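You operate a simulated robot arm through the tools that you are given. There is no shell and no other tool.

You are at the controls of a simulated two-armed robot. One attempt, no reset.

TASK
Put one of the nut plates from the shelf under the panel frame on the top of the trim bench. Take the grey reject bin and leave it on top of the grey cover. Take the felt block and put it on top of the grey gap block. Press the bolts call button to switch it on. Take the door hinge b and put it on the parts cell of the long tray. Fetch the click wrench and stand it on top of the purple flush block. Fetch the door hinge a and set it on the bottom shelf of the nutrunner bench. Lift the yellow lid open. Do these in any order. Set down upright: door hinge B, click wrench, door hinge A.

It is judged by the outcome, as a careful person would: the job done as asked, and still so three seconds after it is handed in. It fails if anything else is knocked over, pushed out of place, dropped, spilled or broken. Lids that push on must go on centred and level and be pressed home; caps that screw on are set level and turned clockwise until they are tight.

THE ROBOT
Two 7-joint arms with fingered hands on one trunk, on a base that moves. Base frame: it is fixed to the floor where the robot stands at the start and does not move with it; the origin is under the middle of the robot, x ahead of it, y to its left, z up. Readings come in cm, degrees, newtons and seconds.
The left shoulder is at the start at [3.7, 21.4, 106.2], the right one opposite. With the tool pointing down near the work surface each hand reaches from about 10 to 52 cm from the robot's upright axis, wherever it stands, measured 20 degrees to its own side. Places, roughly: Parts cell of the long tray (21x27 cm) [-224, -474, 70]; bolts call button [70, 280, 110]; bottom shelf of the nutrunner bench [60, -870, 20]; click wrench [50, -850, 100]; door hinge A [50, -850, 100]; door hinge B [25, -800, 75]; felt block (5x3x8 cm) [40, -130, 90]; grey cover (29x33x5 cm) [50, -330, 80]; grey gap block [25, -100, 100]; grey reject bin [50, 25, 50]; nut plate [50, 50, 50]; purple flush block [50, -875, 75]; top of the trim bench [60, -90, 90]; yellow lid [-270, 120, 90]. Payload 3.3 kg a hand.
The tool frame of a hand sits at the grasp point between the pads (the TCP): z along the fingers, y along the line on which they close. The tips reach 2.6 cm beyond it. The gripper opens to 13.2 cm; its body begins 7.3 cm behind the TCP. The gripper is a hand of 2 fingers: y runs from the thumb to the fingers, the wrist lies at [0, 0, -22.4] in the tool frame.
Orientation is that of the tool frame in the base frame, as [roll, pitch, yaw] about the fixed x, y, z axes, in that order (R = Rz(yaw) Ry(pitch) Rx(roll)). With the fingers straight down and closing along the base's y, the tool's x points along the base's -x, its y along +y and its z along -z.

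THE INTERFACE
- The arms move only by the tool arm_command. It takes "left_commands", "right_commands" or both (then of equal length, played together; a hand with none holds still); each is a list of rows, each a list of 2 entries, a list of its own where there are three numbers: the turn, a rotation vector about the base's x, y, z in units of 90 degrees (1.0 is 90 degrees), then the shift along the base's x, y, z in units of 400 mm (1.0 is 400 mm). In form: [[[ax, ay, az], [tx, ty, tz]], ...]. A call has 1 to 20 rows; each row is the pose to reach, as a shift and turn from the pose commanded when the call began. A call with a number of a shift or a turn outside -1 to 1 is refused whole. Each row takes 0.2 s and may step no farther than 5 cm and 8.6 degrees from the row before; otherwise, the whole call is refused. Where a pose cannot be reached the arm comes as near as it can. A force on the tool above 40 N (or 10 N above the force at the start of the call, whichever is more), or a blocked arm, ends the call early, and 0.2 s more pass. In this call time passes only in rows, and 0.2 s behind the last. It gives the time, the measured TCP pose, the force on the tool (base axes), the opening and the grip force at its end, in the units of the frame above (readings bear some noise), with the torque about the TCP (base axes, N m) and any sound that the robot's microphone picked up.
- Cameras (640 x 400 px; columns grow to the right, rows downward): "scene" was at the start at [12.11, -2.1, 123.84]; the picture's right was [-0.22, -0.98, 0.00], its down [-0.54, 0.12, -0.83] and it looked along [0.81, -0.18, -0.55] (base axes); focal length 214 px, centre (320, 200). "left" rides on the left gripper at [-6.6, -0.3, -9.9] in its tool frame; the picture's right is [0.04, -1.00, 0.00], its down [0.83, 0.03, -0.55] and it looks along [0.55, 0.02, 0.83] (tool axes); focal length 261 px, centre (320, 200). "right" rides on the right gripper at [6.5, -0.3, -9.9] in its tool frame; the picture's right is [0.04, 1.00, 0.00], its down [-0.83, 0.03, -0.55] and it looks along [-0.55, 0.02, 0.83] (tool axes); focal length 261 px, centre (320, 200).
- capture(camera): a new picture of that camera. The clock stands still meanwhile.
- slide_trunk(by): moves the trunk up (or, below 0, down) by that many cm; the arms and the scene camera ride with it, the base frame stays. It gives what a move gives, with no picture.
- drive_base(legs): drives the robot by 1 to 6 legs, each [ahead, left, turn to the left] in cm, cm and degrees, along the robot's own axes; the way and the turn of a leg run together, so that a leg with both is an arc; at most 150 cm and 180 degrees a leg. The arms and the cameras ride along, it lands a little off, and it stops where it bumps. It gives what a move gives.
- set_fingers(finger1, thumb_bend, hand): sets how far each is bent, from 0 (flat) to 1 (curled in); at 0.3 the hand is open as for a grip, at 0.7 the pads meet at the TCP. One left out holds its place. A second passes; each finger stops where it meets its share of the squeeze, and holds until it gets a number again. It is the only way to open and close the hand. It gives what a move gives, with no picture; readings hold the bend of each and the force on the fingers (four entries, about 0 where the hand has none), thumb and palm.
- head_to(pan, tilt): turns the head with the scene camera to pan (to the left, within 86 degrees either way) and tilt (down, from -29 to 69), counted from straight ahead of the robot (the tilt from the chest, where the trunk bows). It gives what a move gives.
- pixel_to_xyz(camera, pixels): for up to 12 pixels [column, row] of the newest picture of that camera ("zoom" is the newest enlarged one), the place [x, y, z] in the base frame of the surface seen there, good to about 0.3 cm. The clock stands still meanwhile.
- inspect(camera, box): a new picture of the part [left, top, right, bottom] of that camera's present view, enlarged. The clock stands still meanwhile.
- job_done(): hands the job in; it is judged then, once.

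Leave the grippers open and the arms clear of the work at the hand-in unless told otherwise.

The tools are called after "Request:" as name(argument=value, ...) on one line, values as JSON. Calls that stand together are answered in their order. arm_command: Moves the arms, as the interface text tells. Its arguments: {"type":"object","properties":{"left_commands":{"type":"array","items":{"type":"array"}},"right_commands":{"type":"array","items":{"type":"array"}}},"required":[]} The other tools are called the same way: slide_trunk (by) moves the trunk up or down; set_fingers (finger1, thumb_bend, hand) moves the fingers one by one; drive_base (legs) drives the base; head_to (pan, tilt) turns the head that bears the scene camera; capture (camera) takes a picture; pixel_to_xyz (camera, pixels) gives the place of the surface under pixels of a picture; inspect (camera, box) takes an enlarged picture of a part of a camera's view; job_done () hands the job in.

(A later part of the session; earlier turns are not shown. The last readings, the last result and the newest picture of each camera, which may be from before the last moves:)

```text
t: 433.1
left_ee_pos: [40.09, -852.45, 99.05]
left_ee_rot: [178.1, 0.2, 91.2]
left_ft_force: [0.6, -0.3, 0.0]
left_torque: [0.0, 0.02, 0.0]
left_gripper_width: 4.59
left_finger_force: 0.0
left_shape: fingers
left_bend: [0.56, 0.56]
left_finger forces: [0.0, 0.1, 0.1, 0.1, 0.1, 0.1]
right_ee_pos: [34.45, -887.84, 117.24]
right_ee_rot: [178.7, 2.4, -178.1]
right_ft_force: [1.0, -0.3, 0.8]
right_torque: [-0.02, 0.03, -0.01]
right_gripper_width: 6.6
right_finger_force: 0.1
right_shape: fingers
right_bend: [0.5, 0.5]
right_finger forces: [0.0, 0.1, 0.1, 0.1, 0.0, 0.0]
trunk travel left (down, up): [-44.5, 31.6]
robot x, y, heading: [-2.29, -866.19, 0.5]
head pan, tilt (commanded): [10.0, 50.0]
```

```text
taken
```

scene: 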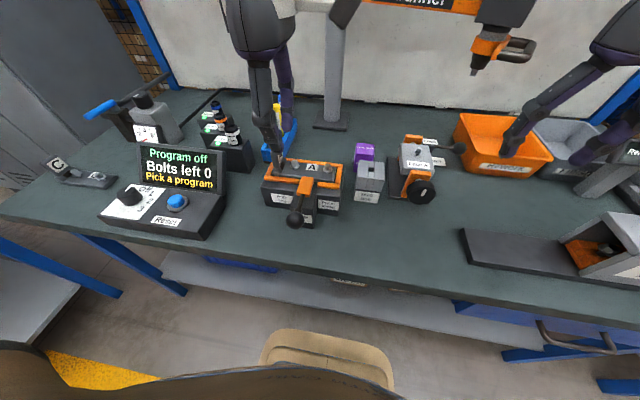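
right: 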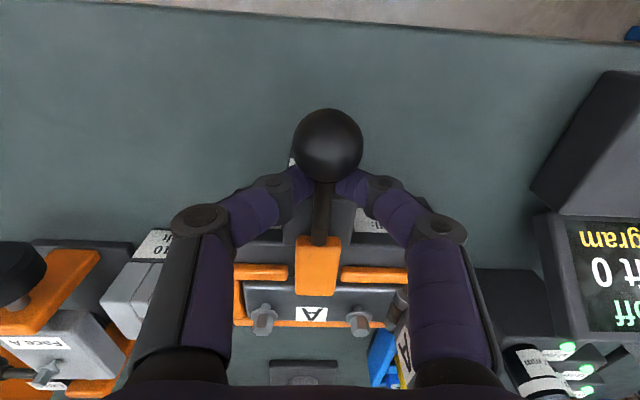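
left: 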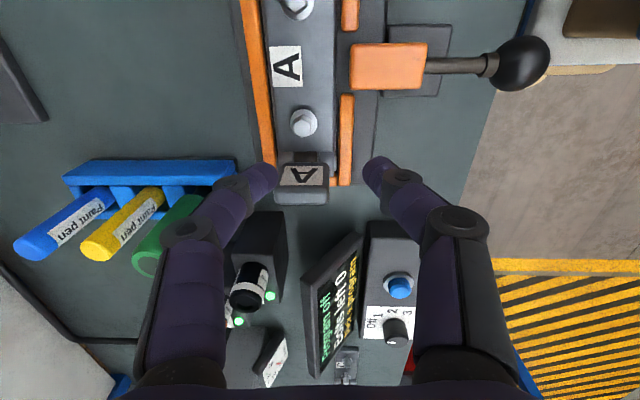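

Now I am above hinge A. I will measure the bolt again from here.

Request:
pixel_to_xyz(camera="left", pixels=[[303, 122], [304, 112], [303, 132], [293, 122], [313, 122], [300, 175], [330, 100], [272, 100], [296, 8], [315, 155]])

Request:
inspect(camera="left", box=[240, 60, 400, 220])

```text
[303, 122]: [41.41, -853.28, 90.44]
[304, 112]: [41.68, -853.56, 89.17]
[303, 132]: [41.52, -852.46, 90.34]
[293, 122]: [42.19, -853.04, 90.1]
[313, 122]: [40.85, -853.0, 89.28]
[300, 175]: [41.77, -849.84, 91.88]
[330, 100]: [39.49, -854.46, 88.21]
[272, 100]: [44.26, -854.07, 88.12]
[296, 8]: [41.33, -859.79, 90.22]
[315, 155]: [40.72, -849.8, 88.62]
```

```text
2.50 times, centred on (320, 140) of left
```

zoom: 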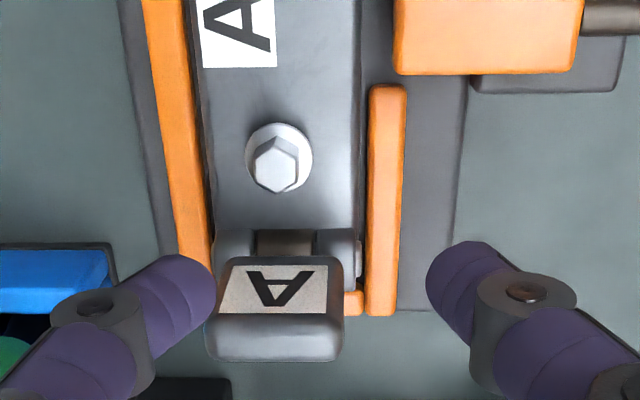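

The bolt's middle is at about (41.45,-852.8). I will lower onto it, with tips staying just above plate and bars (z 88), and check alignment.

Request:
arm_command(left_commands=[[[0, 0, 0], [0.02, -0.004, -0.08]], [[0, 0, 0], [0.033, -0.004, -0.15]], [[0, 0, 0], [0.033, -0.004, -0.187]]])

Request:
capture(camera="left")

```text
t: 433.9
left_ee_pos: [40.82, -853.11, 91.66]
left_ee_rot: [177.9, 0.2, 91.3]
left_ft_force: [0.5, 0.1, 0.4]
left_torque: [-0.01, 0.01, 0.0]
left_gripper_width: 4.58
left_finger_force: 0.3
left_shape: fingers
left_bend: [0.56, 0.56]
left_finger forces: [0.1, 0.0, 0.0, 0.1, 0.0, 0.0]
left hand out of reach, approached as far as the arm can: row 2, 3
right_ee_pos: [34.44, -887.9, 117.11]
right_ee_rot: [178.8, 2.5, -178.1]
right_ft_force: [0.5, 0.3, -0.9]
right_torque: [0.01, -0.01, -0.03]
right_gripper_width: 6.59
right_finger_force: 0.0
right_shape: fingers
right_bend: [0.5, 0.5]
right_finger forces: [0.0, 0.0, 0.0, 0.0, 0.1, 0.0]
trunk travel left (down, up): [-44.5, 31.6]
robot x, y, heading: [-2.59, -866.0, 0.4]
head pan, tilt (commanded): [10.0, 50.0]
```

```text
taken
```

left: 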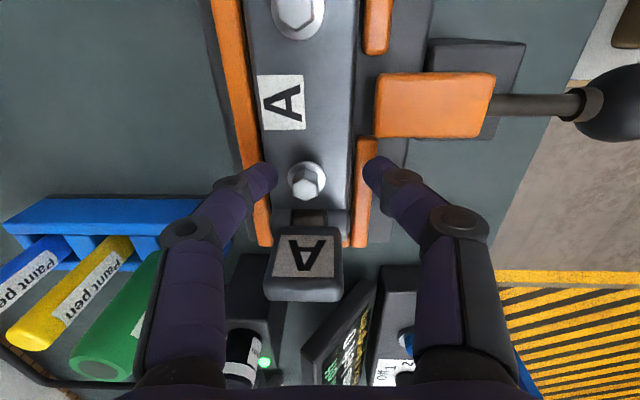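

The bolt is about 0.8 cm forward of centre and the arm is at its limit. I will nudge the base 1 cm ahead.

Request:
drive_base(legs=[[1, 0, 0]])

Request:
capture(camera="left")

```text
t: 434.6
left_ee_pos: [41.91, -853.09, 91.68]
left_ee_rot: [178.1, 0.2, 91.2]
left_ft_force: [-0.2, 0.1, -0.3]
left_torque: [0.05, 0.04, 0.01]
left_gripper_width: 4.59
left_finger_force: 0.0
left_shape: fingers
left_bend: [0.56, 0.56]
left_finger forces: [0.0, 0.0, 0.0, 0.1, 0.1, 0.0]
right_ee_pos: [35.55, -887.85, 117.07]
right_ee_rot: [178.8, 2.3, -178.1]
right_ft_force: [0.3, 0.5, 0.1]
right_torque: [-0.02, 0.06, 0.01]
right_gripper_width: 6.58
right_finger_force: 0.1
right_shape: fingers
right_bend: [0.5, 0.5]
right_finger forces: [0.0, 0.0, 0.0, 0.0, 0.1, 0.0]
trunk travel left (down, up): [-44.5, 31.6]
robot x, y, heading: [-1.2, -866.26, 0.6]
head pan, tilt (commanded): [10.0, 50.0]
```

```text
taken
```

left: 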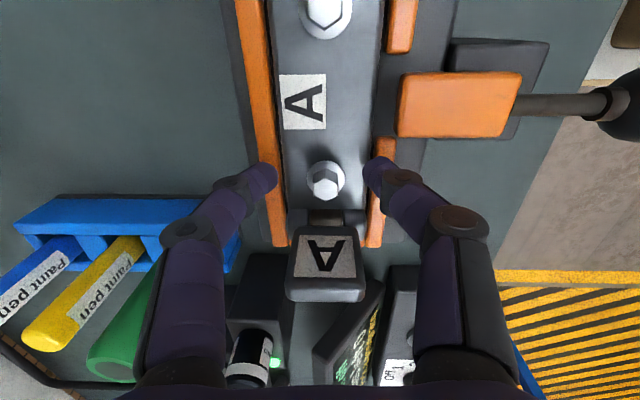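

The bolt at (325,182) is now centred between the tips. I will close firmly.

Request:
set_fingers(hand="left", finger1=0.85, thumb_bend=0.85)

Request:
capture(camera="left")

```text
t: 435.6
left_ee_pos: [41.73, -853.03, 91.73]
left_ee_rot: [178.0, 0.2, 91.3]
left_ft_force: [-4.9, -0.1, -4.4]
left_torque: [-0.16, 0.19, 0.03]
left_gripper_width: 0.38
left_finger_force: 47.7
left_shape: fingers
left_bend: [0.77, 0.73]
left_finger forces: [15.8, 0.0, 0.1, 0.1, 79.5, 0.0]
right_ee_pos: [35.3, -887.88, 117.38]
right_ee_rot: [178.9, 2.4, -178.2]
right_ft_force: [-1.1, -1.1, 0.8]
right_torque: [0.02, -0.03, -0.02]
right_gripper_width: 6.59
right_finger_force: 0.0
right_shape: fingers
right_bend: [0.5, 0.5]
right_finger forces: [0.1, 0.1, 0.1, 0.0, 0.0, 0.0]
trunk travel left (down, up): [-44.5, 31.6]
robot x, y, heading: [-1.21, -866.24, 0.2]
head pan, tilt (commanded): [10.0, 50.0]
```

```text
taken
```

left: 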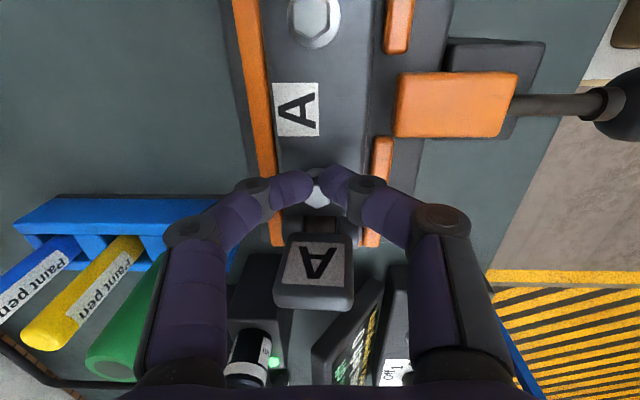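

It is gripped. I will lift 2 cm gently and watch the force, in case anything still holds it.

Request:
arm_command(left_commands=[[[0, 0, 0], [0, 0, 0.02]], [[0, 0, 0], [0, 0, 0.05]]])

Request:
capture(camera="left")

Request:
inspect(camera="scene", box=[230, 120, 370, 240])

```text
t: 436.2
left_ee_pos: [41.92, -853.14, 93.84]
left_ee_rot: [178.0, 0.2, 91.3]
left_ft_force: [-0.2, -1.0, -4.4]
left_torque: [-0.02, 0.08, -0.12]
left_gripper_width: 0.31
left_finger_force: 25.5
left_shape: fingers
left_bend: [0.77, 0.73]
left_finger forces: [16.6, 0.0, 0.1, 0.1, 34.6, 0.0]
right_ee_pos: [35.35, -887.86, 117.2]
right_ee_rot: [178.7, 2.5, -178.2]
right_ft_force: [-0.2, 0.7, -0.1]
right_torque: [-0.02, 0.01, 0.03]
right_gripper_width: 6.6
right_finger_force: 0.0
right_shape: fingers
right_bend: [0.5, 0.5]
right_finger forces: [0.0, 0.0, 0.0, 0.0, 0.0, 0.0]
trunk travel left (down, up): [-44.5, 31.6]
robot x, y, heading: [-1.28, -866.17, 0.4]
head pan, tilt (commanded): [10.0, 50.0]
```

```text
taken
```

left: 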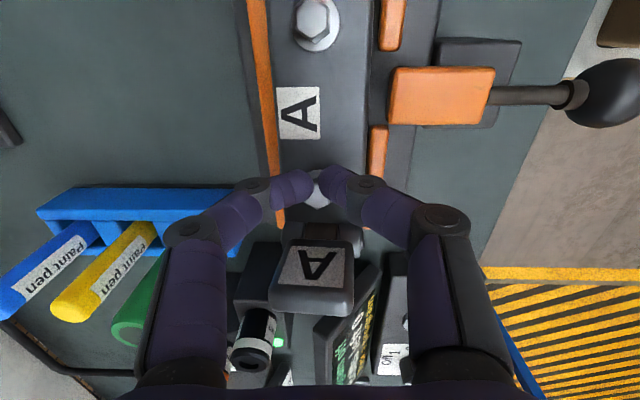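

```text
3.33 times, centred on (300, 180) of scene
```

zoom: 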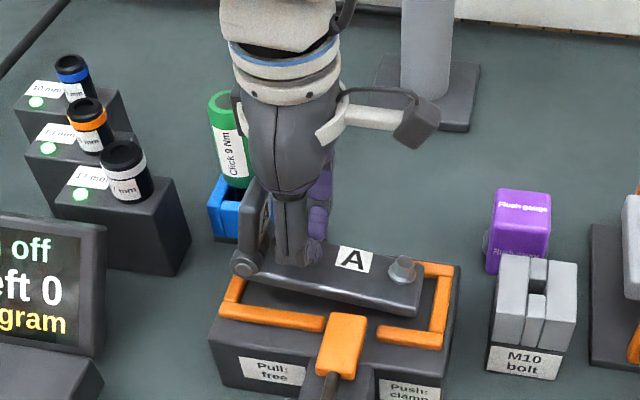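

Hinge A comes out freely (4.4 N). I will raise it 7 cm more and back off 50 cm.

Request:
arm_command(left_commands=[[[0, 0, 0], [-0.01, 0, 0.08]], [[0, 0, 0], [-0.03, 0, 0.17]]])

Request:
drive_base(legs=[[-50, 0, 0]])

Request:
capture(camera="left")

Request:
head_to(pan=0, tilt=45)

Request:
capture(camera="scene")

```text
t: 436.8
left_ee_pos: [40.75, -853.04, 101.04]
left_ee_rot: [178.0, 0.2, 91.3]
left_ft_force: [0.0, -0.7, -4.5]
left_torque: [-0.05, 0.01, 0.0]
left_gripper_width: 0.17
left_finger_force: 24.2
left_shape: fingers
left_bend: [0.79, 0.73]
left_finger forces: [15.7, 0.0, 0.0, 0.0, 32.0, 0.0]
right_ee_pos: [35.41, -887.77, 117.22]
right_ee_rot: [178.9, 2.4, -178.1]
right_ft_force: [-0.7, 0.4, 0.5]
right_torque: [-0.01, -0.02, 0.0]
right_gripper_width: 6.6
right_finger_force: 0.0
right_shape: fingers
right_bend: [0.5, 0.5]
right_finger forces: [0.0, 0.0, 0.0, 0.0, 0.1, 0.0]
trunk travel left (down, up): [-44.5, 31.6]
robot x, y, heading: [-1.14, -866.45, 0.3]
head pan, tilt (commanded): [10.0, 50.0]
```

```text
t: 439.8
left_ee_pos: [-10.34, -853.3, 100.93]
left_ee_rot: [178.0, 0.2, 91.8]
left_ft_force: [-0.6, -1.1, -4.7]
left_torque: [-0.03, -0.04, 0.0]
left_gripper_width: 0.16
left_finger_force: 23.4
left_shape: fingers
left_bend: [0.79, 0.73]
left_finger forces: [15.6, 0.0, 0.0, 0.0, 31.8, 0.0]
right_ee_pos: [-15.54, -888.05, 117.18]
right_ee_rot: [178.7, 2.4, -177.7]
right_ft_force: [0.4, 1.2, -0.3]
right_torque: [0.01, -0.01, 0.01]
right_gripper_width: 6.57
right_finger_force: 0.1
right_shape: fingers
right_bend: [0.5, 0.5]
right_finger forces: [0.0, 0.0, 0.1, 0.1, 0.1, 0.1]
trunk travel left (down, up): [-44.5, 31.6]
robot x, y, heading: [-51.83, -867.17, 0.7]
head pan, tilt (commanded): [10.0, 50.0]
```

```text
taken
```

left: 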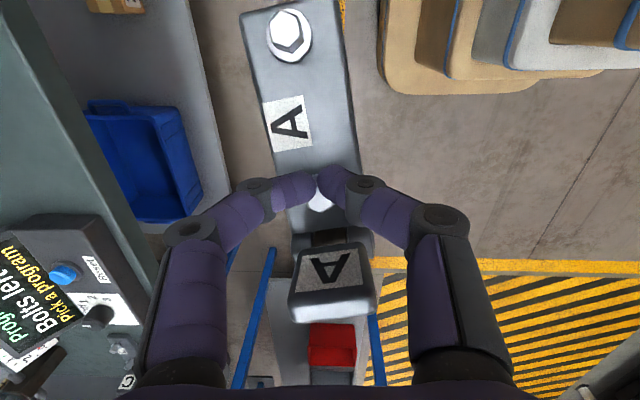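

```text
t: 440.5
left_ee_pos: [-10.22, -853.27, 100.89]
left_ee_rot: [178.0, 0.1, 91.8]
left_ft_force: [-0.3, 0.8, -4.5]
left_torque: [-0.06, 0.0, -0.02]
left_gripper_width: 0.14
left_finger_force: 23.4
left_shape: fingers
left_bend: [0.79, 0.73]
left_finger forces: [15.6, 0.1, 0.0, 0.0, 31.8, 0.0]
right_ee_pos: [-15.39, -888.11, 117.24]
right_ee_rot: [178.8, 2.4, -177.6]
right_ft_force: [0.5, 0.1, 0.5]
right_torque: [0.0, 0.03, -0.01]
right_gripper_width: 6.58
right_finger_force: 0.1
right_shape: fingers
right_bend: [0.5, 0.5]
right_finger forces: [0.1, 0.0, 0.0, 0.0, 0.0, 0.0]
trunk travel left (down, up): [-44.5, 31.6]
robot x, y, heading: [-52.11, -866.7, 0.7]
head pan, tilt (commanded): [0.0, 45.0]
```

```text
taken
```

scene: 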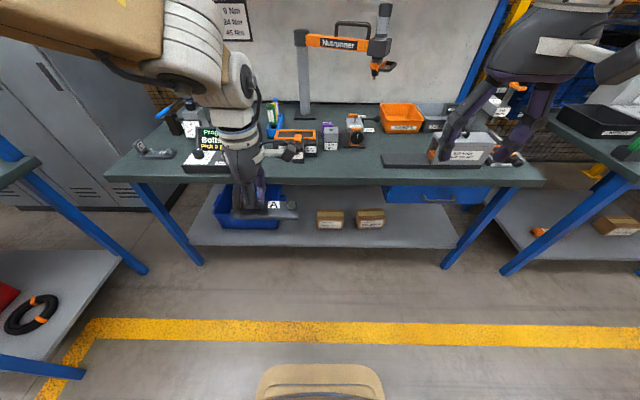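

Hinge A is held. I will measure the free spaces on the bottom shelf.

Request:
pixel_to_xyz(camera="scene", pixels=[[300, 240], [300, 222], [283, 228], [317, 228], [385, 228], [420, 235], [440, 245], [230, 228], [330, 245], [420, 205], [300, 187], [400, 195]])

Request:
inspect(camera="scene", box=[180, 160, 480, 280])

```text
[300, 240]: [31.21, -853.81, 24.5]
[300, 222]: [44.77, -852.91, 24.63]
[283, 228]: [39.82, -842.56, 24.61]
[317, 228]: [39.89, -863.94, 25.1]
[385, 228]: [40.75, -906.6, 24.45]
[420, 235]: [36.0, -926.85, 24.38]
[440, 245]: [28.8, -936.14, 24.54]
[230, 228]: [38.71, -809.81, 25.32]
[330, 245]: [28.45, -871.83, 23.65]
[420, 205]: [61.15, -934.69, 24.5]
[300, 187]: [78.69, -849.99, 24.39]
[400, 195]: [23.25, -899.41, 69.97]
```

```text
2.13 times, centred on (330, 220) of scene
```

zoom: 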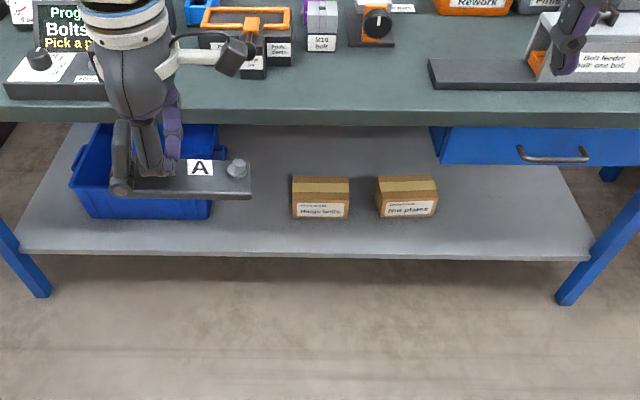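

The gap between the blue bin (to y -843) and the first box (from y -863) will take hinge A, centred at about (36,-853) on the shelf at z 24.5. I will lower the trunk here in the open first.

Request:
slide_trunk(by=-36)

Request:
capture(camera="scene")

Request:
capture(camera="left")

```text
t: 444.0
left_ee_pos: [-10.29, -853.3, 64.93]
left_ee_rot: [178.0, 0.2, 91.8]
left_ft_force: [-0.7, 0.4, -5.0]
left_torque: [-0.04, -0.01, 0.01]
left_gripper_width: 0.13
left_finger_force: 21.9
left_shape: fingers
left_bend: [0.79, 0.73]
left_finger forces: [15.2, 0.0, 0.0, 0.1, 30.2, 0.0]
right_ee_pos: [-13.22, -887.97, 77.47]
right_ee_rot: [178.5, -4.2, -177.6]
right_ft_force: [-0.6, -0.8, -0.3]
right_torque: [-0.02, 0.01, -0.01]
right_gripper_width: 6.6
right_finger_force: 0.1
right_shape: fingers
right_bend: [0.5, 0.5]
right_finger forces: [0.0, 0.1, 0.0, 0.0, 0.1, 0.0]
trunk travel left (down, up): [-8.5, 67.6]
robot x, y, heading: [-52.12, -866.66, 0.7]
head pan, tilt (commanded): [0.0, 45.0]
```

```text
taken
```

scene: 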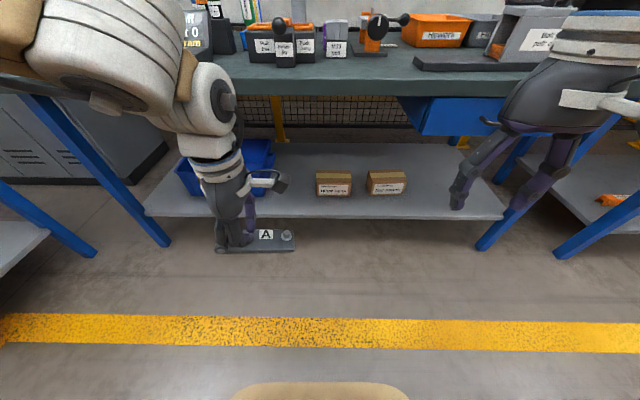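

```text
taken
```

left: 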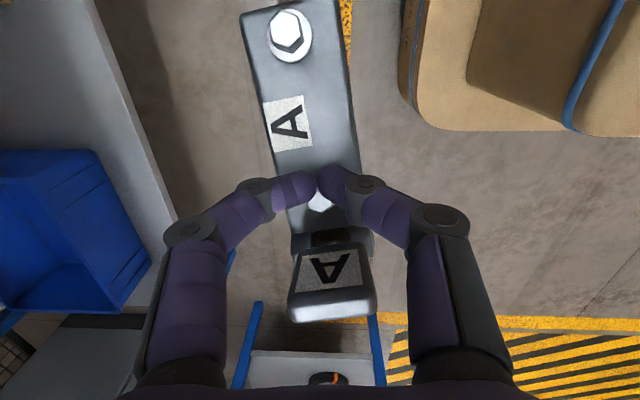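

The left hand kept its attitude. I will lower the arm another 26 cm and measure the hinge's tilt.

Request:
arm_command(left_commands=[[[0, 0, 0], [0, 0.01, -0.1]], [[0, 0, 0], [0, 0.03, -0.2]], [[0, 0, 0], [0, 0.05, -0.3]], [[0, 0, 0], [0, 0.065, -0.4]], [[0, 0, 0], [0, 0.065, -0.5]], [[0, 0, 0], [0, 0.065, -0.6]], [[0, 0, 0], [0, 0.065, -0.66]]])

Request:
capture(camera="left")

Request:
pixel_to_xyz(camera="left", pixels=[[340, 150], [345, 90], [335, 30], [260, 60], [275, 120], [285, 160], [330, 270], [310, 300], [290, 40], [320, 100]])

Request:
capture(camera="scene")

```text
t: 445.6
left_ee_pos: [-10.59, -850.87, 38.56]
left_ee_rot: [178.0, 0.1, 91.9]
left_ft_force: [-0.2, -0.1, -5.0]
left_torque: [-0.03, 0.02, -0.01]
left_gripper_width: 0.11
left_finger_force: 21.9
left_shape: fingers
left_bend: [0.79, 0.73]
left_finger forces: [14.9, 0.0, 0.1, 0.0, 28.4, 0.0]
right_ee_pos: [-13.29, -888.05, 77.46]
right_ee_rot: [178.7, -4.2, -177.7]
right_ft_force: [-0.3, 0.1, 0.4]
right_torque: [0.03, -0.01, 0.0]
right_gripper_width: 6.58
right_finger_force: 0.0
right_shape: fingers
right_bend: [0.5, 0.5]
right_finger forces: [0.1, 0.0, 0.1, 0.1, 0.0, 0.1]
trunk travel left (down, up): [-8.5, 67.6]
robot x, y, heading: [-51.97, -866.76, 0.5]
head pan, tilt (commanded): [0.0, 45.0]
```

```text
taken
```

left: 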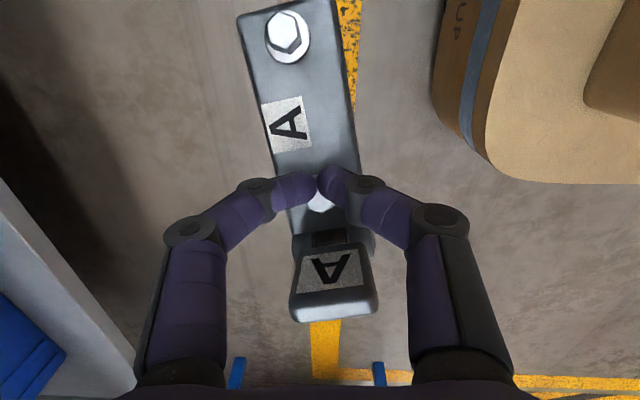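

```text
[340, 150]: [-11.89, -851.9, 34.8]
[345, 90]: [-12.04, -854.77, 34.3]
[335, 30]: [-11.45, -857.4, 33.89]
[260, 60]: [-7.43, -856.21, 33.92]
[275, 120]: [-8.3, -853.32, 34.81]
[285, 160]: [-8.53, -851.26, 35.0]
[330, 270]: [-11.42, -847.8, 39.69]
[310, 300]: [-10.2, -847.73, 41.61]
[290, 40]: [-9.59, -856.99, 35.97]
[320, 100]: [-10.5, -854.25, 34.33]
```

```text
taken
```

scene: 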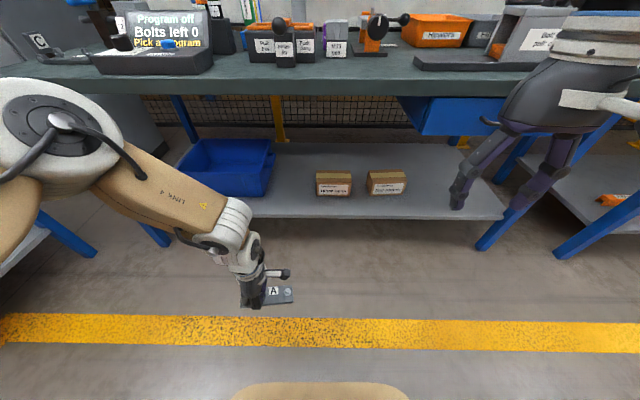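

The far end droops about 10°. I will squeeze a bit harder, level it, and check where my elbow and forearm are before driving under the bench top.

Request:
set_fingers(hand="left", finger1=0.92, thumb_bend=0.92)

Request:
arm_command(left_commands=[[[-0.055, 0, 0], [0, 0, 0]], [[-0.11, 0, 0], [0, 0, 0]]])

Request:
pixel_to_xyz(camera="scene", pixels=[[60, 120], [20, 130], [150, 190], [230, 240], [60, 80], [180, 180], [120, 240], [15, 220]])

Request:
capture(camera="left")

Request:
pixel_to_xyz(camera="left", pixels=[[340, 150], [345, 90], [335, 30], [260, 60], [275, 120], [285, 160]])

```text
t: 446.6
left_ee_pos: [-10.77, -850.91, 38.6]
left_ee_rot: [177.9, 0.1, 91.9]
left_ft_force: [0.7, 0.0, 0.0]
left_torque: [-0.03, 0.01, -0.01]
left_gripper_width: 0.0
left_finger_force: 0.1
left_shape: fingers
left_bend: [0.85, 0.77]
left_finger forces: [0.1, 0.0, 0.0, 0.0, 0.0, 0.1]
right_ee_pos: [-13.14, -887.97, 77.62]
right_ee_rot: [178.5, -4.1, -177.6]
right_ft_force: [-1.0, 0.3, -0.3]
right_torque: [0.01, 0.01, 0.05]
right_gripper_width: 6.55
right_finger_force: 0.0
right_shape: fingers
right_bend: [0.5, 0.5]
right_finger forces: [0.1, 0.1, 0.1, 0.0, 0.1, 0.1]
trunk travel left (down, up): [-8.5, 67.6]
robot x, y, heading: [-52.09, -866.71, 1.0]
head pan, tilt (commanded): [0.0, 45.0]
```

```text
t: 447.2
left_ee_pos: [-12.14, -853.63, 39.96]
left_ee_rot: [178.3, 9.8, 92.2]
left_ft_force: [-0.3, -0.5, 1.6]
left_torque: [0.04, 0.01, -0.01]
left_gripper_width: 0.0
left_finger_force: 0.0
left_shape: fingers
left_bend: [0.85, 0.77]
left_finger forces: [0.0, 0.0, 0.0, 0.0, 0.1, 0.0]
left hand out of reach, approached as far as the arm can: row 1, 2
right_ee_pos: [-13.15, -888.05, 77.59]
right_ee_rot: [178.6, -4.2, -177.6]
right_ft_force: [-0.5, -0.1, 0.2]
right_torque: [0.01, 0.01, -0.04]
right_gripper_width: 6.59
right_finger_force: 0.0
right_shape: fingers
right_bend: [0.5, 0.5]
right_finger forces: [0.0, 0.0, 0.0, 0.0, 0.0, 0.1]
trunk travel left (down, up): [-8.5, 67.6]
robot x, y, heading: [-52.13, -866.6, 1.0]
head pan, tilt (commanded): [0.0, 45.0]
```

```text
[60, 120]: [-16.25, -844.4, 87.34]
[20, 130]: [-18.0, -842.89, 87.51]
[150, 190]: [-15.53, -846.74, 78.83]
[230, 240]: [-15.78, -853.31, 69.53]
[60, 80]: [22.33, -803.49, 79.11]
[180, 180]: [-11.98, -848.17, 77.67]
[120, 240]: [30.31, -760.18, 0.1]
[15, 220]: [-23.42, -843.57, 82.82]
```

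```text
taken
```

left: 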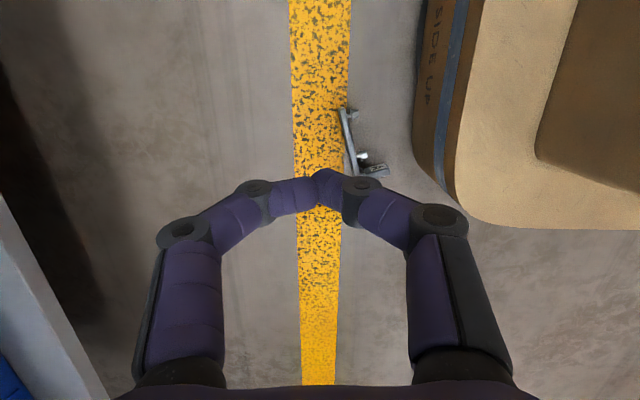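

```text
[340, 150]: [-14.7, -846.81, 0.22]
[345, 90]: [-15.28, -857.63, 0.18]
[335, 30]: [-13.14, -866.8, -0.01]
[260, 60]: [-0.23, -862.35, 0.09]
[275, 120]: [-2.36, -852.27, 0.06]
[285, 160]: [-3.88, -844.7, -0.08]
```

The extra squeeze made the bolt slip out and the hinge fell to the floor, at about (-15,-850). I must recover it. I will look at how it lies.

Request:
head_to(pan=10, tilt=62)

Request:
capture(camera="scene")

Request:
inspect(camera="left", box=[280, 80, 440, 200])

Request:
pixel_to_xyz(camera="left", pixels=[[348, 130], [353, 165], [343, 112], [352, 113], [365, 157], [378, 170], [350, 150]])

```text
t: 448.0
left_ee_pos: [-12.14, -853.65, 40.03]
left_ee_rot: [178.1, 9.7, 92.3]
left_ft_force: [0.4, 0.1, -0.3]
left_torque: [-0.01, 0.0, 0.01]
left_gripper_width: 0.0
left_finger_force: 0.0
left_shape: fingers
left_bend: [0.85, 0.77]
left_finger forces: [0.0, 0.0, 0.0, 0.0, 0.0, 0.0]
right_ee_pos: [-13.17, -887.97, 77.69]
right_ee_rot: [178.6, -4.2, -177.7]
right_ft_force: [-0.4, -0.8, 0.0]
right_torque: [-0.02, 0.02, -0.01]
right_gripper_width: 6.59
right_finger_force: 0.1
right_shape: fingers
right_bend: [0.5, 0.5]
right_finger forces: [0.0, 0.0, 0.0, 0.0, 0.1, 0.0]
trunk travel left (down, up): [-8.5, 67.6]
robot x, y, heading: [-51.89, -866.38, 0.9]
head pan, tilt (commanded): [10.0, 62.0]
```

```text
taken
```

scene: 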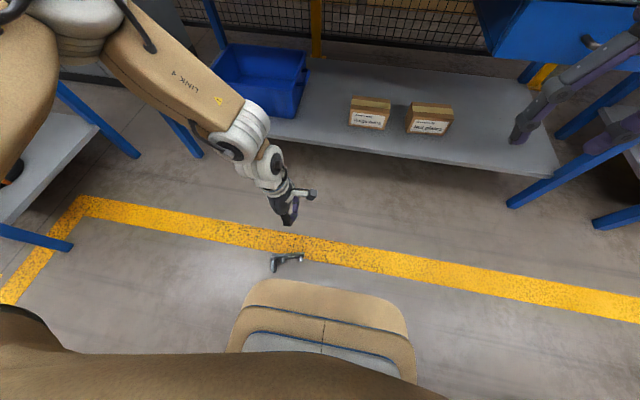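

```text
3.33 times, centred on (360, 140) of left
```

zoom: 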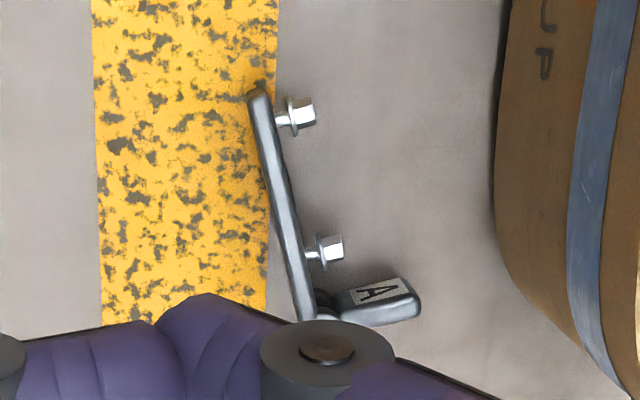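

```text
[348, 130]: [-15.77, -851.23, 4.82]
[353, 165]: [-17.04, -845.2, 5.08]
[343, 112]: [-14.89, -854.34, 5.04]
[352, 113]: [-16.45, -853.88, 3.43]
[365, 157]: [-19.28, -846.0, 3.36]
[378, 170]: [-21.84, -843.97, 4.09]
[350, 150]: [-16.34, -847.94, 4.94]
```

The hinge lies on its long edge: plate upright, bolts and leaf pointing toward me (-x). Pushing the plate's top edge away (+x) will tip it back onto its base. I will back off a little, lower the trunk fully, and turn the left hand straight with closed fingers.

Request:
arm_command(left_commands=[[[0, 0, 0], [0, 0, 0.1]], [[0.05, 0, 0], [0, 0, 0.15]], [[0.11, 0, 0], [0, 0, 0.2]]])

Request:
drive_base(legs=[[-14, 0, -0.9]])

Request:
set_fingers(hand="left", finger1=0.7, thumb_bend=0.7)

Request:
arm_command(left_commands=[[[0, 0, 0.09], [0, 0, 0]], [[0, 0, 0.18], [0, 0, 0]], [[0, 0, 0.27], [0, 0, 0]], [[0, 0, 0.36], [0, 0, 0]], [[0, 0, 0.45], [0, 0, 0]], [[0, 0, 0.54], [0, 0, 0]], [[0, 0, 0.63], [0, 0, 0]], [[0, 0, 0.72], [0, 0, 0]], [[0, 0, 0.81], [0, 0, 0]], [[0, 0, 0.9], [0, 0, 0]], [[0, 0, 0.98], [0, 0, 0]]])

Request:
slide_trunk(by=-8)

```text
t: 448.8
left_ee_pos: [-12.33, -853.75, 48.22]
left_ee_rot: [178.1, 0.3, 91.9]
left_ft_force: [-0.2, 0.8, -0.2]
left_torque: [0.0, 0.01, 0.0]
left_gripper_width: 0.0
left_finger_force: 0.0
left_shape: fingers
left_bend: [0.85, 0.77]
left_finger forces: [0.1, 0.1, 0.1, 0.0, 0.0, 0.1]
right_ee_pos: [-13.25, -887.96, 77.6]
right_ee_rot: [178.7, -4.2, -177.6]
right_ft_force: [-1.0, 0.5, 0.1]
right_torque: [0.03, -0.02, -0.03]
right_gripper_width: 6.58
right_finger_force: 0.0
right_shape: fingers
right_bend: [0.5, 0.5]
right_finger forces: [0.0, 0.0, 0.1, 0.0, 0.0, 0.0]
trunk travel left (down, up): [-8.5, 67.6]
robot x, y, heading: [-52.08, -866.43, 0.7]
head pan, tilt (commanded): [10.0, 62.0]
```

```text
t: 450.1
left_ee_pos: [-26.23, -854.59, 48.2]
left_ee_rot: [178.0, 0.2, 90.9]
left_ft_force: [0.1, -0.5, 0.6]
left_torque: [-0.01, 0.03, -0.01]
left_gripper_width: 0.02
left_finger_force: 0.0
left_shape: fingers
left_bend: [0.85, 0.77]
left_finger forces: [0.0, 0.1, 0.0, 0.1, 0.1, 0.0]
right_ee_pos: [-27.66, -888.82, 77.56]
right_ee_rot: [178.6, -4.2, -178.6]
right_ft_force: [-0.3, -0.5, -0.1]
right_torque: [0.0, 0.05, -0.01]
right_gripper_width: 6.59
right_finger_force: 0.1
right_shape: fingers
right_bend: [0.5, 0.5]
right_finger forces: [0.0, 0.1, 0.0, 0.1, 0.0, 0.0]
trunk travel left (down, up): [-8.5, 67.6]
robot x, y, heading: [-66.58, -866.58, -0.2]
head pan, tilt (commanded): [10.0, 62.0]
```

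```text
t: 451.1
left_ee_pos: [-26.12, -854.58, 48.28]
left_ee_rot: [178.0, 0.1, 90.8]
left_ft_force: [-0.1, -1.0, 0.4]
left_torque: [-0.03, -0.01, -0.01]
left_gripper_width: 0.18
left_finger_force: 0.1
left_shape: fingers
left_bend: [0.7, 0.7]
left_finger forces: [0.1, 0.0, 0.1, 0.0, 0.0, 0.1]
right_ee_pos: [-27.68, -888.67, 77.56]
right_ee_rot: [178.6, -4.2, -178.6]
right_ft_force: [0.0, 0.4, -0.1]
right_torque: [-0.01, 0.0, 0.0]
right_gripper_width: 6.61
right_finger_force: 0.1
right_shape: fingers
right_bend: [0.5, 0.5]
right_finger forces: [0.0, 0.0, 0.0, 0.0, 0.0, 0.0]
trunk travel left (down, up): [-8.5, 67.6]
robot x, y, heading: [-66.32, -866.74, -0.1]
head pan, tilt (commanded): [10.0, 62.0]
```

```text
t: 453.5
left_ee_pos: [-26.07, -854.65, 48.43]
left_ee_rot: [178.0, 0.2, 179.1]
left_ft_force: [-0.1, -0.3, -0.3]
left_torque: [0.0, -0.02, -0.01]
left_gripper_width: 0.15
left_finger_force: 0.1
left_shape: fingers
left_bend: [0.7, 0.7]
left_finger forces: [0.0, 0.0, 0.0, 0.0, 0.1, 0.0]
right_ee_pos: [-27.65, -888.83, 77.54]
right_ee_rot: [178.6, -4.2, -178.6]
right_ft_force: [-0.3, 0.1, 1.0]
right_torque: [0.03, -0.01, 0.01]
right_gripper_width: 6.58
right_finger_force: 0.0
right_shape: fingers
right_bend: [0.5, 0.5]
right_finger forces: [0.0, 0.0, 0.0, 0.0, 0.1, 0.0]
trunk travel left (down, up): [-8.5, 67.6]
robot x, y, heading: [-66.77, -866.78, -0.2]
head pan, tilt (commanded): [10.0, 62.0]
```

```text
t: 454.7
left_ee_pos: [-26.07, -854.54, 40.33]
left_ee_rot: [178.0, 0.3, 179.0]
left_ft_force: [-0.8, -0.3, -0.3]
left_torque: [0.01, 0.0, -0.02]
left_gripper_width: 0.17
left_finger_force: 0.0
left_shape: fingers
left_bend: [0.7, 0.7]
left_finger forces: [0.0, 0.1, 0.0, 0.1, 0.1, 0.0]
right_ee_pos: [-26.36, -888.81, 66.53]
right_ee_rot: [178.4, -9.4, -178.7]
right_ft_force: [-0.3, -0.3, 1.2]
right_torque: [0.04, 0.05, -0.01]
right_gripper_width: 6.61
right_finger_force: 0.1
right_shape: fingers
right_bend: [0.5, 0.5]
right_finger forces: [0.1, 0.0, 0.0, 0.1, 0.0, 0.0]
trunk travel left (down, up): [-0.5, 75.6]
robot x, y, heading: [-66.49, -866.88, -0.2]
head pan, tilt (commanded): [10.0, 62.0]
```

Now I will look at the hinge on the floor from here.

Request:
head_to(pan=12, tilt=50)

Request:
capture(camera="scene")

Request:
inspect(camera="scene", box=[240, 150, 400, 270])

Request:
capture(camera="left")

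```text
t: 455.4
left_ee_pos: [-26.16, -854.54, 40.28]
left_ee_rot: [178.0, 0.3, 179.0]
left_ft_force: [0.4, 0.6, -0.1]
left_torque: [0.01, -0.03, -0.02]
left_gripper_width: 0.13
left_finger_force: 0.2
left_shape: fingers
left_bend: [0.7, 0.7]
left_finger forces: [0.0, 0.0, 0.0, 0.0, 0.1, 0.0]
right_ee_pos: [-26.3, -888.82, 66.51]
right_ee_rot: [178.4, -9.5, -178.6]
right_ft_force: [0.3, 0.3, -0.1]
right_torque: [-0.01, -0.01, 0.01]
right_gripper_width: 6.56
right_finger_force: 0.1
right_shape: fingers
right_bend: [0.5, 0.5]
right_finger forces: [0.0, 0.1, 0.1, 0.0, 0.0, 0.0]
trunk travel left (down, up): [-0.5, 75.6]
robot x, y, heading: [-66.06, -866.81, -0.2]
head pan, tilt (commanded): [12.0, 50.0]
```

```text
taken
```

scene: 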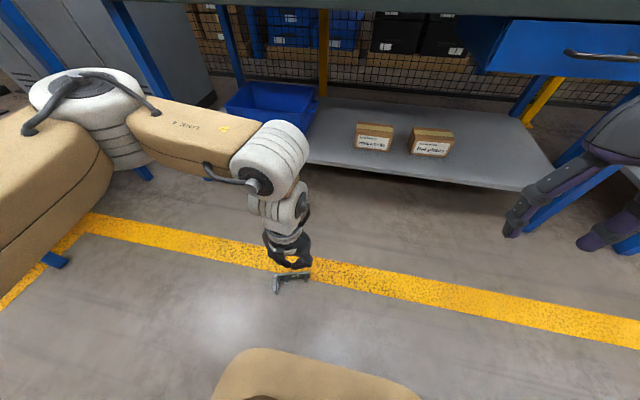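

```text
3.33 times, centred on (320, 210) of scene
```

zoom: 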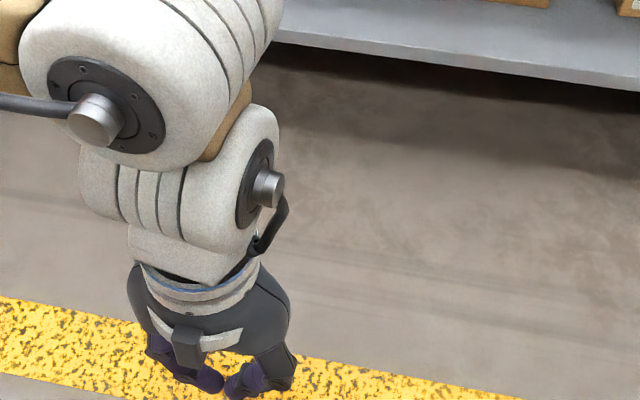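

```text
taken
```

left: 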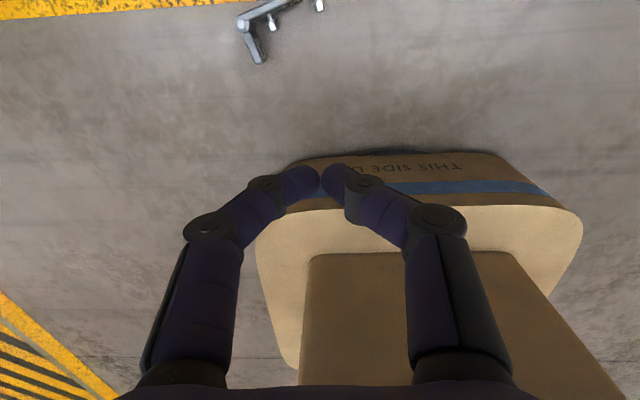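

I will move the left hand to the robot side of the hinge, between its two bolts (y about -850, x about -24), and go down near the floor.

Request:
arm_command(left_commands=[[[0, 0, 0], [0.02, 0.05, -0.09]], [[0, 0, 0], [0.05, 0.11, -0.18]], [[0, 0, 0], [0.05, 0.11, -0.28]], [[0, 0, 0], [0.05, 0.11, -0.38]], [[0, 0, 0], [0.05, 0.11, -0.48]], [[0, 0, 0], [0.05, 0.11, -0.58]], [[0, 0, 0], [0.05, 0.11, -0.68]], [[0, 0, 0], [0.05, 0.11, -0.76]]])

Request:
capture(camera="left")

Request:
capture(camera="scene")

```text
t: 457.2
left_ee_pos: [-24.14, -850.18, 9.65]
left_ee_rot: [178.0, 0.2, 178.8]
left_ft_force: [-1.0, -0.6, -0.1]
left_torque: [0.01, 0.02, 0.0]
left_gripper_width: 0.17
left_finger_force: 0.1
left_shape: fingers
left_bend: [0.7, 0.7]
left_finger forces: [0.1, 0.1, 0.0, 0.0, 0.0, 0.1]
right_ee_pos: [-26.27, -888.71, 66.41]
right_ee_rot: [178.4, -9.5, -178.5]
right_ft_force: [0.0, 0.1, -0.5]
right_torque: [0.02, 0.02, 0.02]
right_gripper_width: 6.6
right_finger_force: 0.1
right_shape: fingers
right_bend: [0.5, 0.5]
right_finger forces: [0.0, 0.1, 0.1, 0.1, 0.1, 0.1]
trunk travel left (down, up): [-0.5, 75.6]
robot x, y, heading: [-66.25, -866.8, -0.1]
head pan, tilt (commanded): [12.0, 50.0]
```

```text
taken
```

left: 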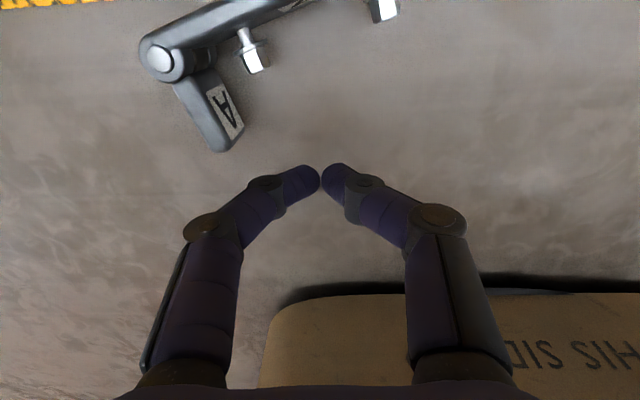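

```text
taken
```

scene: 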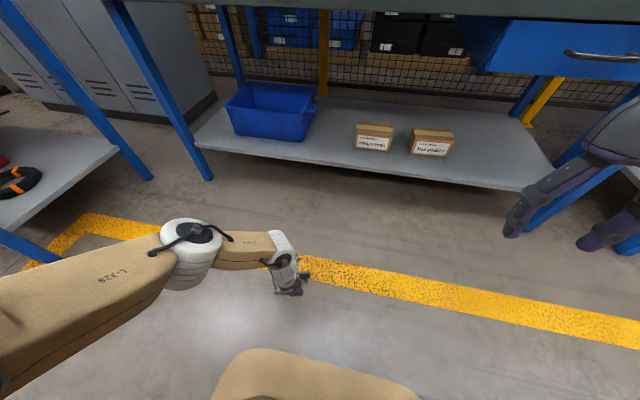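

The hand reaches low enough. I will lower the tips to z about 3.7 and push toward +x along the plate's normal to tip the hinge over onto its base.

Request:
arm_command(left_commands=[[[0, 0, 0], [0, 0, -0.04]], [[0, 0, 0], [0, 0, -0.083]], [[0, 0, 0], [0.06, 0.01, -0.083]], [[0, 0, 0], [0.12, 0.02, -0.083]]])

Request:
capture(camera="left")

```text
t: 458.2
left_ee_pos: [-20.66, -849.95, 8.2]
left_ee_rot: [178.0, 0.3, 179.1]
left_ft_force: [-0.3, -0.7, 0.1]
left_torque: [0.01, -0.01, -0.02]
left_gripper_width: 0.16
left_finger_force: 0.0
left_shape: fingers
left_bend: [0.7, 0.7]
left_finger forces: [0.1, 0.0, 0.0, 0.0, 0.1, 0.1]
left hand out of reach, approached as far as the arm can: row 3, 4
right_ee_pos: [-26.29, -888.74, 66.63]
right_ee_rot: [178.3, -9.6, -178.6]
right_ft_force: [-0.2, -0.8, -0.5]
right_torque: [-0.06, -0.01, 0.02]
right_gripper_width: 6.6
right_finger_force: 0.0
right_shape: fingers
right_bend: [0.5, 0.5]
right_finger forces: [0.0, 0.0, 0.0, 0.0, 0.0, 0.0]
trunk travel left (down, up): [-0.5, 75.6]
robot x, y, heading: [-66.65, -866.82, 0.1]
head pan, tilt (commanded): [12.0, 50.0]
```

```text
taken
```

left: 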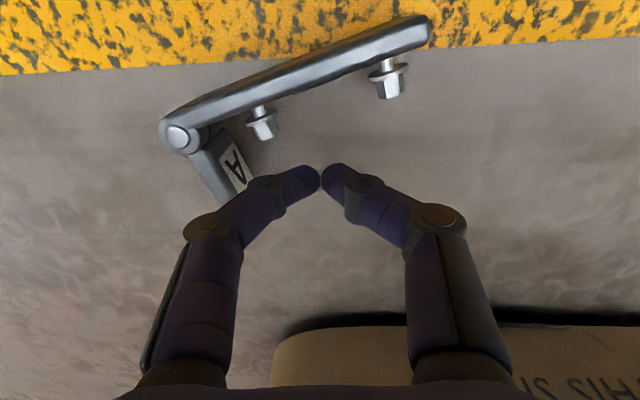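

The arm is at its reach limit. I will drive 2 cm ahead, lower the tips, then push by driving gently.

Request:
drive_base(legs=[[2, 0, 0]])

Request:
arm_command(left_commands=[[[0, 0, 0], [-0.02, 0, -0.03]], [[0, 0, 0], [-0.03, 0, -0.055]]])

Request:
capture(camera="left")

```text
t: 459.0
left_ee_pos: [-18.65, -849.85, 8.21]
left_ee_rot: [178.0, 0.2, 179.0]
left_ft_force: [-0.8, -0.5, 1.3]
left_torque: [-0.02, 0.01, 0.02]
left_gripper_width: 0.13
left_finger_force: 0.1
left_shape: fingers
left_bend: [0.7, 0.7]
left_finger forces: [0.0, 0.0, 0.0, 0.0, 0.0, 0.0]
right_ee_pos: [-24.29, -888.76, 66.5]
right_ee_rot: [178.5, -9.5, -178.6]
right_ft_force: [-0.1, 0.1, -0.1]
right_torque: [-0.04, -0.01, -0.01]
right_gripper_width: 6.58
right_finger_force: 0.1
right_shape: fingers
right_bend: [0.5, 0.5]
right_finger forces: [0.1, 0.0, 0.1, 0.0, 0.1, 0.0]
trunk travel left (down, up): [-0.5, 75.6]
robot x, y, heading: [-64.16, -866.35, -0.5]
head pan, tilt (commanded): [12.0, 50.0]
```

```text
t: 459.6
left_ee_pos: [-19.73, -849.82, 7.23]
left_ee_rot: [178.0, 0.3, 179.0]
left_ft_force: [0.1, -0.2, -0.4]
left_torque: [-0.02, -0.01, -0.01]
left_gripper_width: 0.16
left_finger_force: 0.1
left_shape: fingers
left_bend: [0.7, 0.7]
left_finger forces: [0.1, 0.0, 0.0, 0.1, 0.0, 0.1]
left hand out of reach, approached as far as the arm can: row 2
right_ee_pos: [-24.32, -888.75, 66.64]
right_ee_rot: [178.3, -9.6, -178.6]
right_ft_force: [-0.1, 0.5, 0.9]
right_torque: [0.0, -0.02, -0.04]
right_gripper_width: 6.58
right_finger_force: 0.0
right_shape: fingers
right_bend: [0.5, 0.5]
right_finger forces: [0.0, 0.0, 0.1, 0.1, 0.1, 0.1]
trunk travel left (down, up): [-0.5, 75.6]
robot x, y, heading: [-64.45, -866.29, -0.1]
head pan, tilt (commanded): [12.0, 50.0]
```

```text
taken
```

left: 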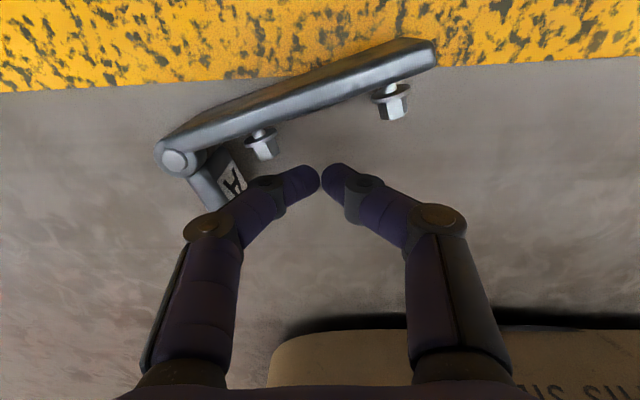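

I will draw the hand back 3 cm while lowering it to z about 5.8, and then use the base to push.

Request:
arm_command(left_commands=[[[0, 0, 0], [-0.05, 0, -0.02]], [[0, 0, 0], [-0.08, 0, -0.038]]])

Request:
drive_base(legs=[[4, 0, 0]])

Request:
capture(camera="left")

```text
t: 460.2
left_ee_pos: [-23.07, -849.92, 5.67]
left_ee_rot: [178.0, 0.1, 178.9]
left_ft_force: [-0.2, -0.7, 0.4]
left_torque: [0.02, 0.0, 0.0]
left_gripper_width: 0.14
left_finger_force: 0.0
left_shape: fingers
left_bend: [0.7, 0.7]
left_finger forces: [0.0, 0.0, 0.0, 0.0, 0.1, 0.0]
right_ee_pos: [-24.35, -888.79, 66.53]
right_ee_rot: [178.3, -9.4, -178.6]
right_ft_force: [0.3, 0.4, -0.3]
right_torque: [-0.01, -0.02, -0.04]
right_gripper_width: 6.59
right_finger_force: 0.1
right_shape: fingers
right_bend: [0.5, 0.5]
right_finger forces: [0.0, 0.0, 0.0, 0.0, 0.1, 0.0]
trunk travel left (down, up): [-0.5, 75.6]
robot x, y, heading: [-64.46, -866.95, -0.2]
head pan, tilt (commanded): [12.0, 50.0]
```

```text
t: 461.1
left_ee_pos: [-19.12, -849.79, 5.77]
left_ee_rot: [178.0, 0.2, 178.8]
left_ft_force: [0.3, -0.1, -0.3]
left_torque: [0.02, -0.02, -0.02]
left_gripper_width: 0.16
left_finger_force: 0.1
left_shape: fingers
left_bend: [0.7, 0.7]
left_finger forces: [0.1, 0.0, 0.1, 0.0, 0.0, 0.0]
right_ee_pos: [-20.55, -888.76, 66.47]
right_ee_rot: [178.4, -9.6, -178.5]
right_ft_force: [-0.3, 0.3, -0.1]
right_torque: [-0.01, -0.03, -0.01]
right_gripper_width: 6.6
right_finger_force: 0.1
right_shape: fingers
right_bend: [0.5, 0.5]
right_finger forces: [0.0, 0.1, 0.1, 0.0, 0.0, 0.0]
trunk travel left (down, up): [-0.5, 75.6]
robot x, y, heading: [-60.39, -866.47, -0.2]
head pan, tilt (commanded): [12.0, 50.0]
```

```text
taken
```

left: 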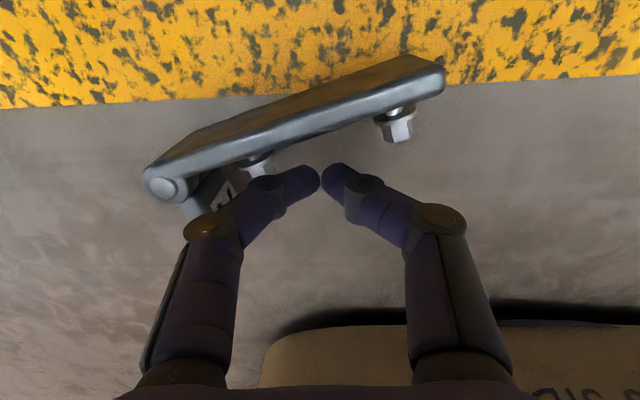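

I will centre between the bolts (0.6 cm toward -y) and continue pushing by driving 3 cm.

Request:
arm_command(left_commands=[[[0, 0, 0], [0, -0.015, 0]]])

Request:
drive_base(legs=[[3.5, 0, 0]])

Request:
capture(camera="left")

```text
t: 461.5
left_ee_pos: [-18.96, -850.56, 5.71]
left_ee_rot: [178.0, 0.2, 178.8]
left_ft_force: [-0.8, 0.6, -0.3]
left_torque: [0.04, -0.01, 0.01]
left_gripper_width: 0.15
left_finger_force: 0.1
left_shape: fingers
left_bend: [0.7, 0.7]
left_finger forces: [0.0, 0.0, 0.0, 0.0, 0.1, 0.0]
right_ee_pos: [-20.52, -888.73, 66.56]
right_ee_rot: [178.4, -9.4, -178.7]
right_ft_force: [0.4, 0.2, 0.2]
right_torque: [-0.01, 0.02, 0.0]
right_gripper_width: 6.58
right_finger_force: 0.2
right_shape: fingers
right_bend: [0.5, 0.5]
right_finger forces: [0.0, 0.0, 0.0, 0.0, 0.0, 0.1]
trunk travel left (down, up): [-0.5, 75.6]
robot x, y, heading: [-60.03, -866.75, -0.1]
head pan, tilt (commanded): [12.0, 50.0]
```

```text
t: 462.4
left_ee_pos: [-15.5, -850.39, 5.73]
left_ee_rot: [177.9, 0.2, 178.9]
left_ft_force: [-0.1, -0.2, 0.5]
left_torque: [-0.01, -0.01, -0.05]
left_gripper_width: 0.16
left_finger_force: 0.2
left_shape: fingers
left_bend: [0.7, 0.7]
left_finger forces: [0.5, 0.0, 0.0, 0.1, 0.1, 0.0]
right_ee_pos: [-16.92, -888.8, 66.43]
right_ee_rot: [178.4, -9.5, -178.8]
right_ft_force: [-0.4, -0.9, -0.1]
right_torque: [-0.01, -0.02, -0.02]
right_gripper_width: 6.6
right_finger_force: 0.2
right_shape: fingers
right_bend: [0.5, 0.5]
right_finger forces: [0.0, 0.0, 0.0, 0.1, 0.0, 0.0]
trunk travel left (down, up): [-0.5, 75.6]
robot x, y, heading: [-56.79, -866.65, -0.3]
head pan, tilt (commanded): [12.0, 50.0]
```

```text
taken
```

left: 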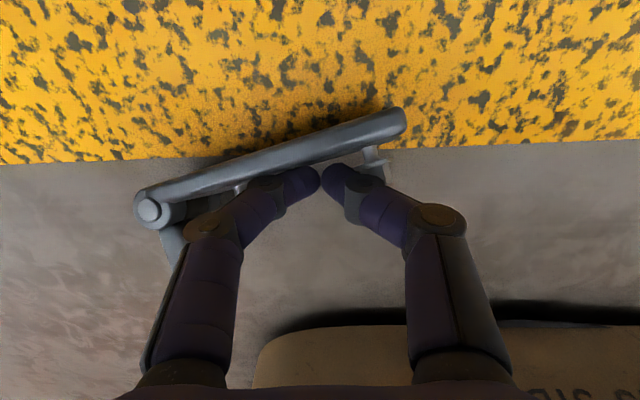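

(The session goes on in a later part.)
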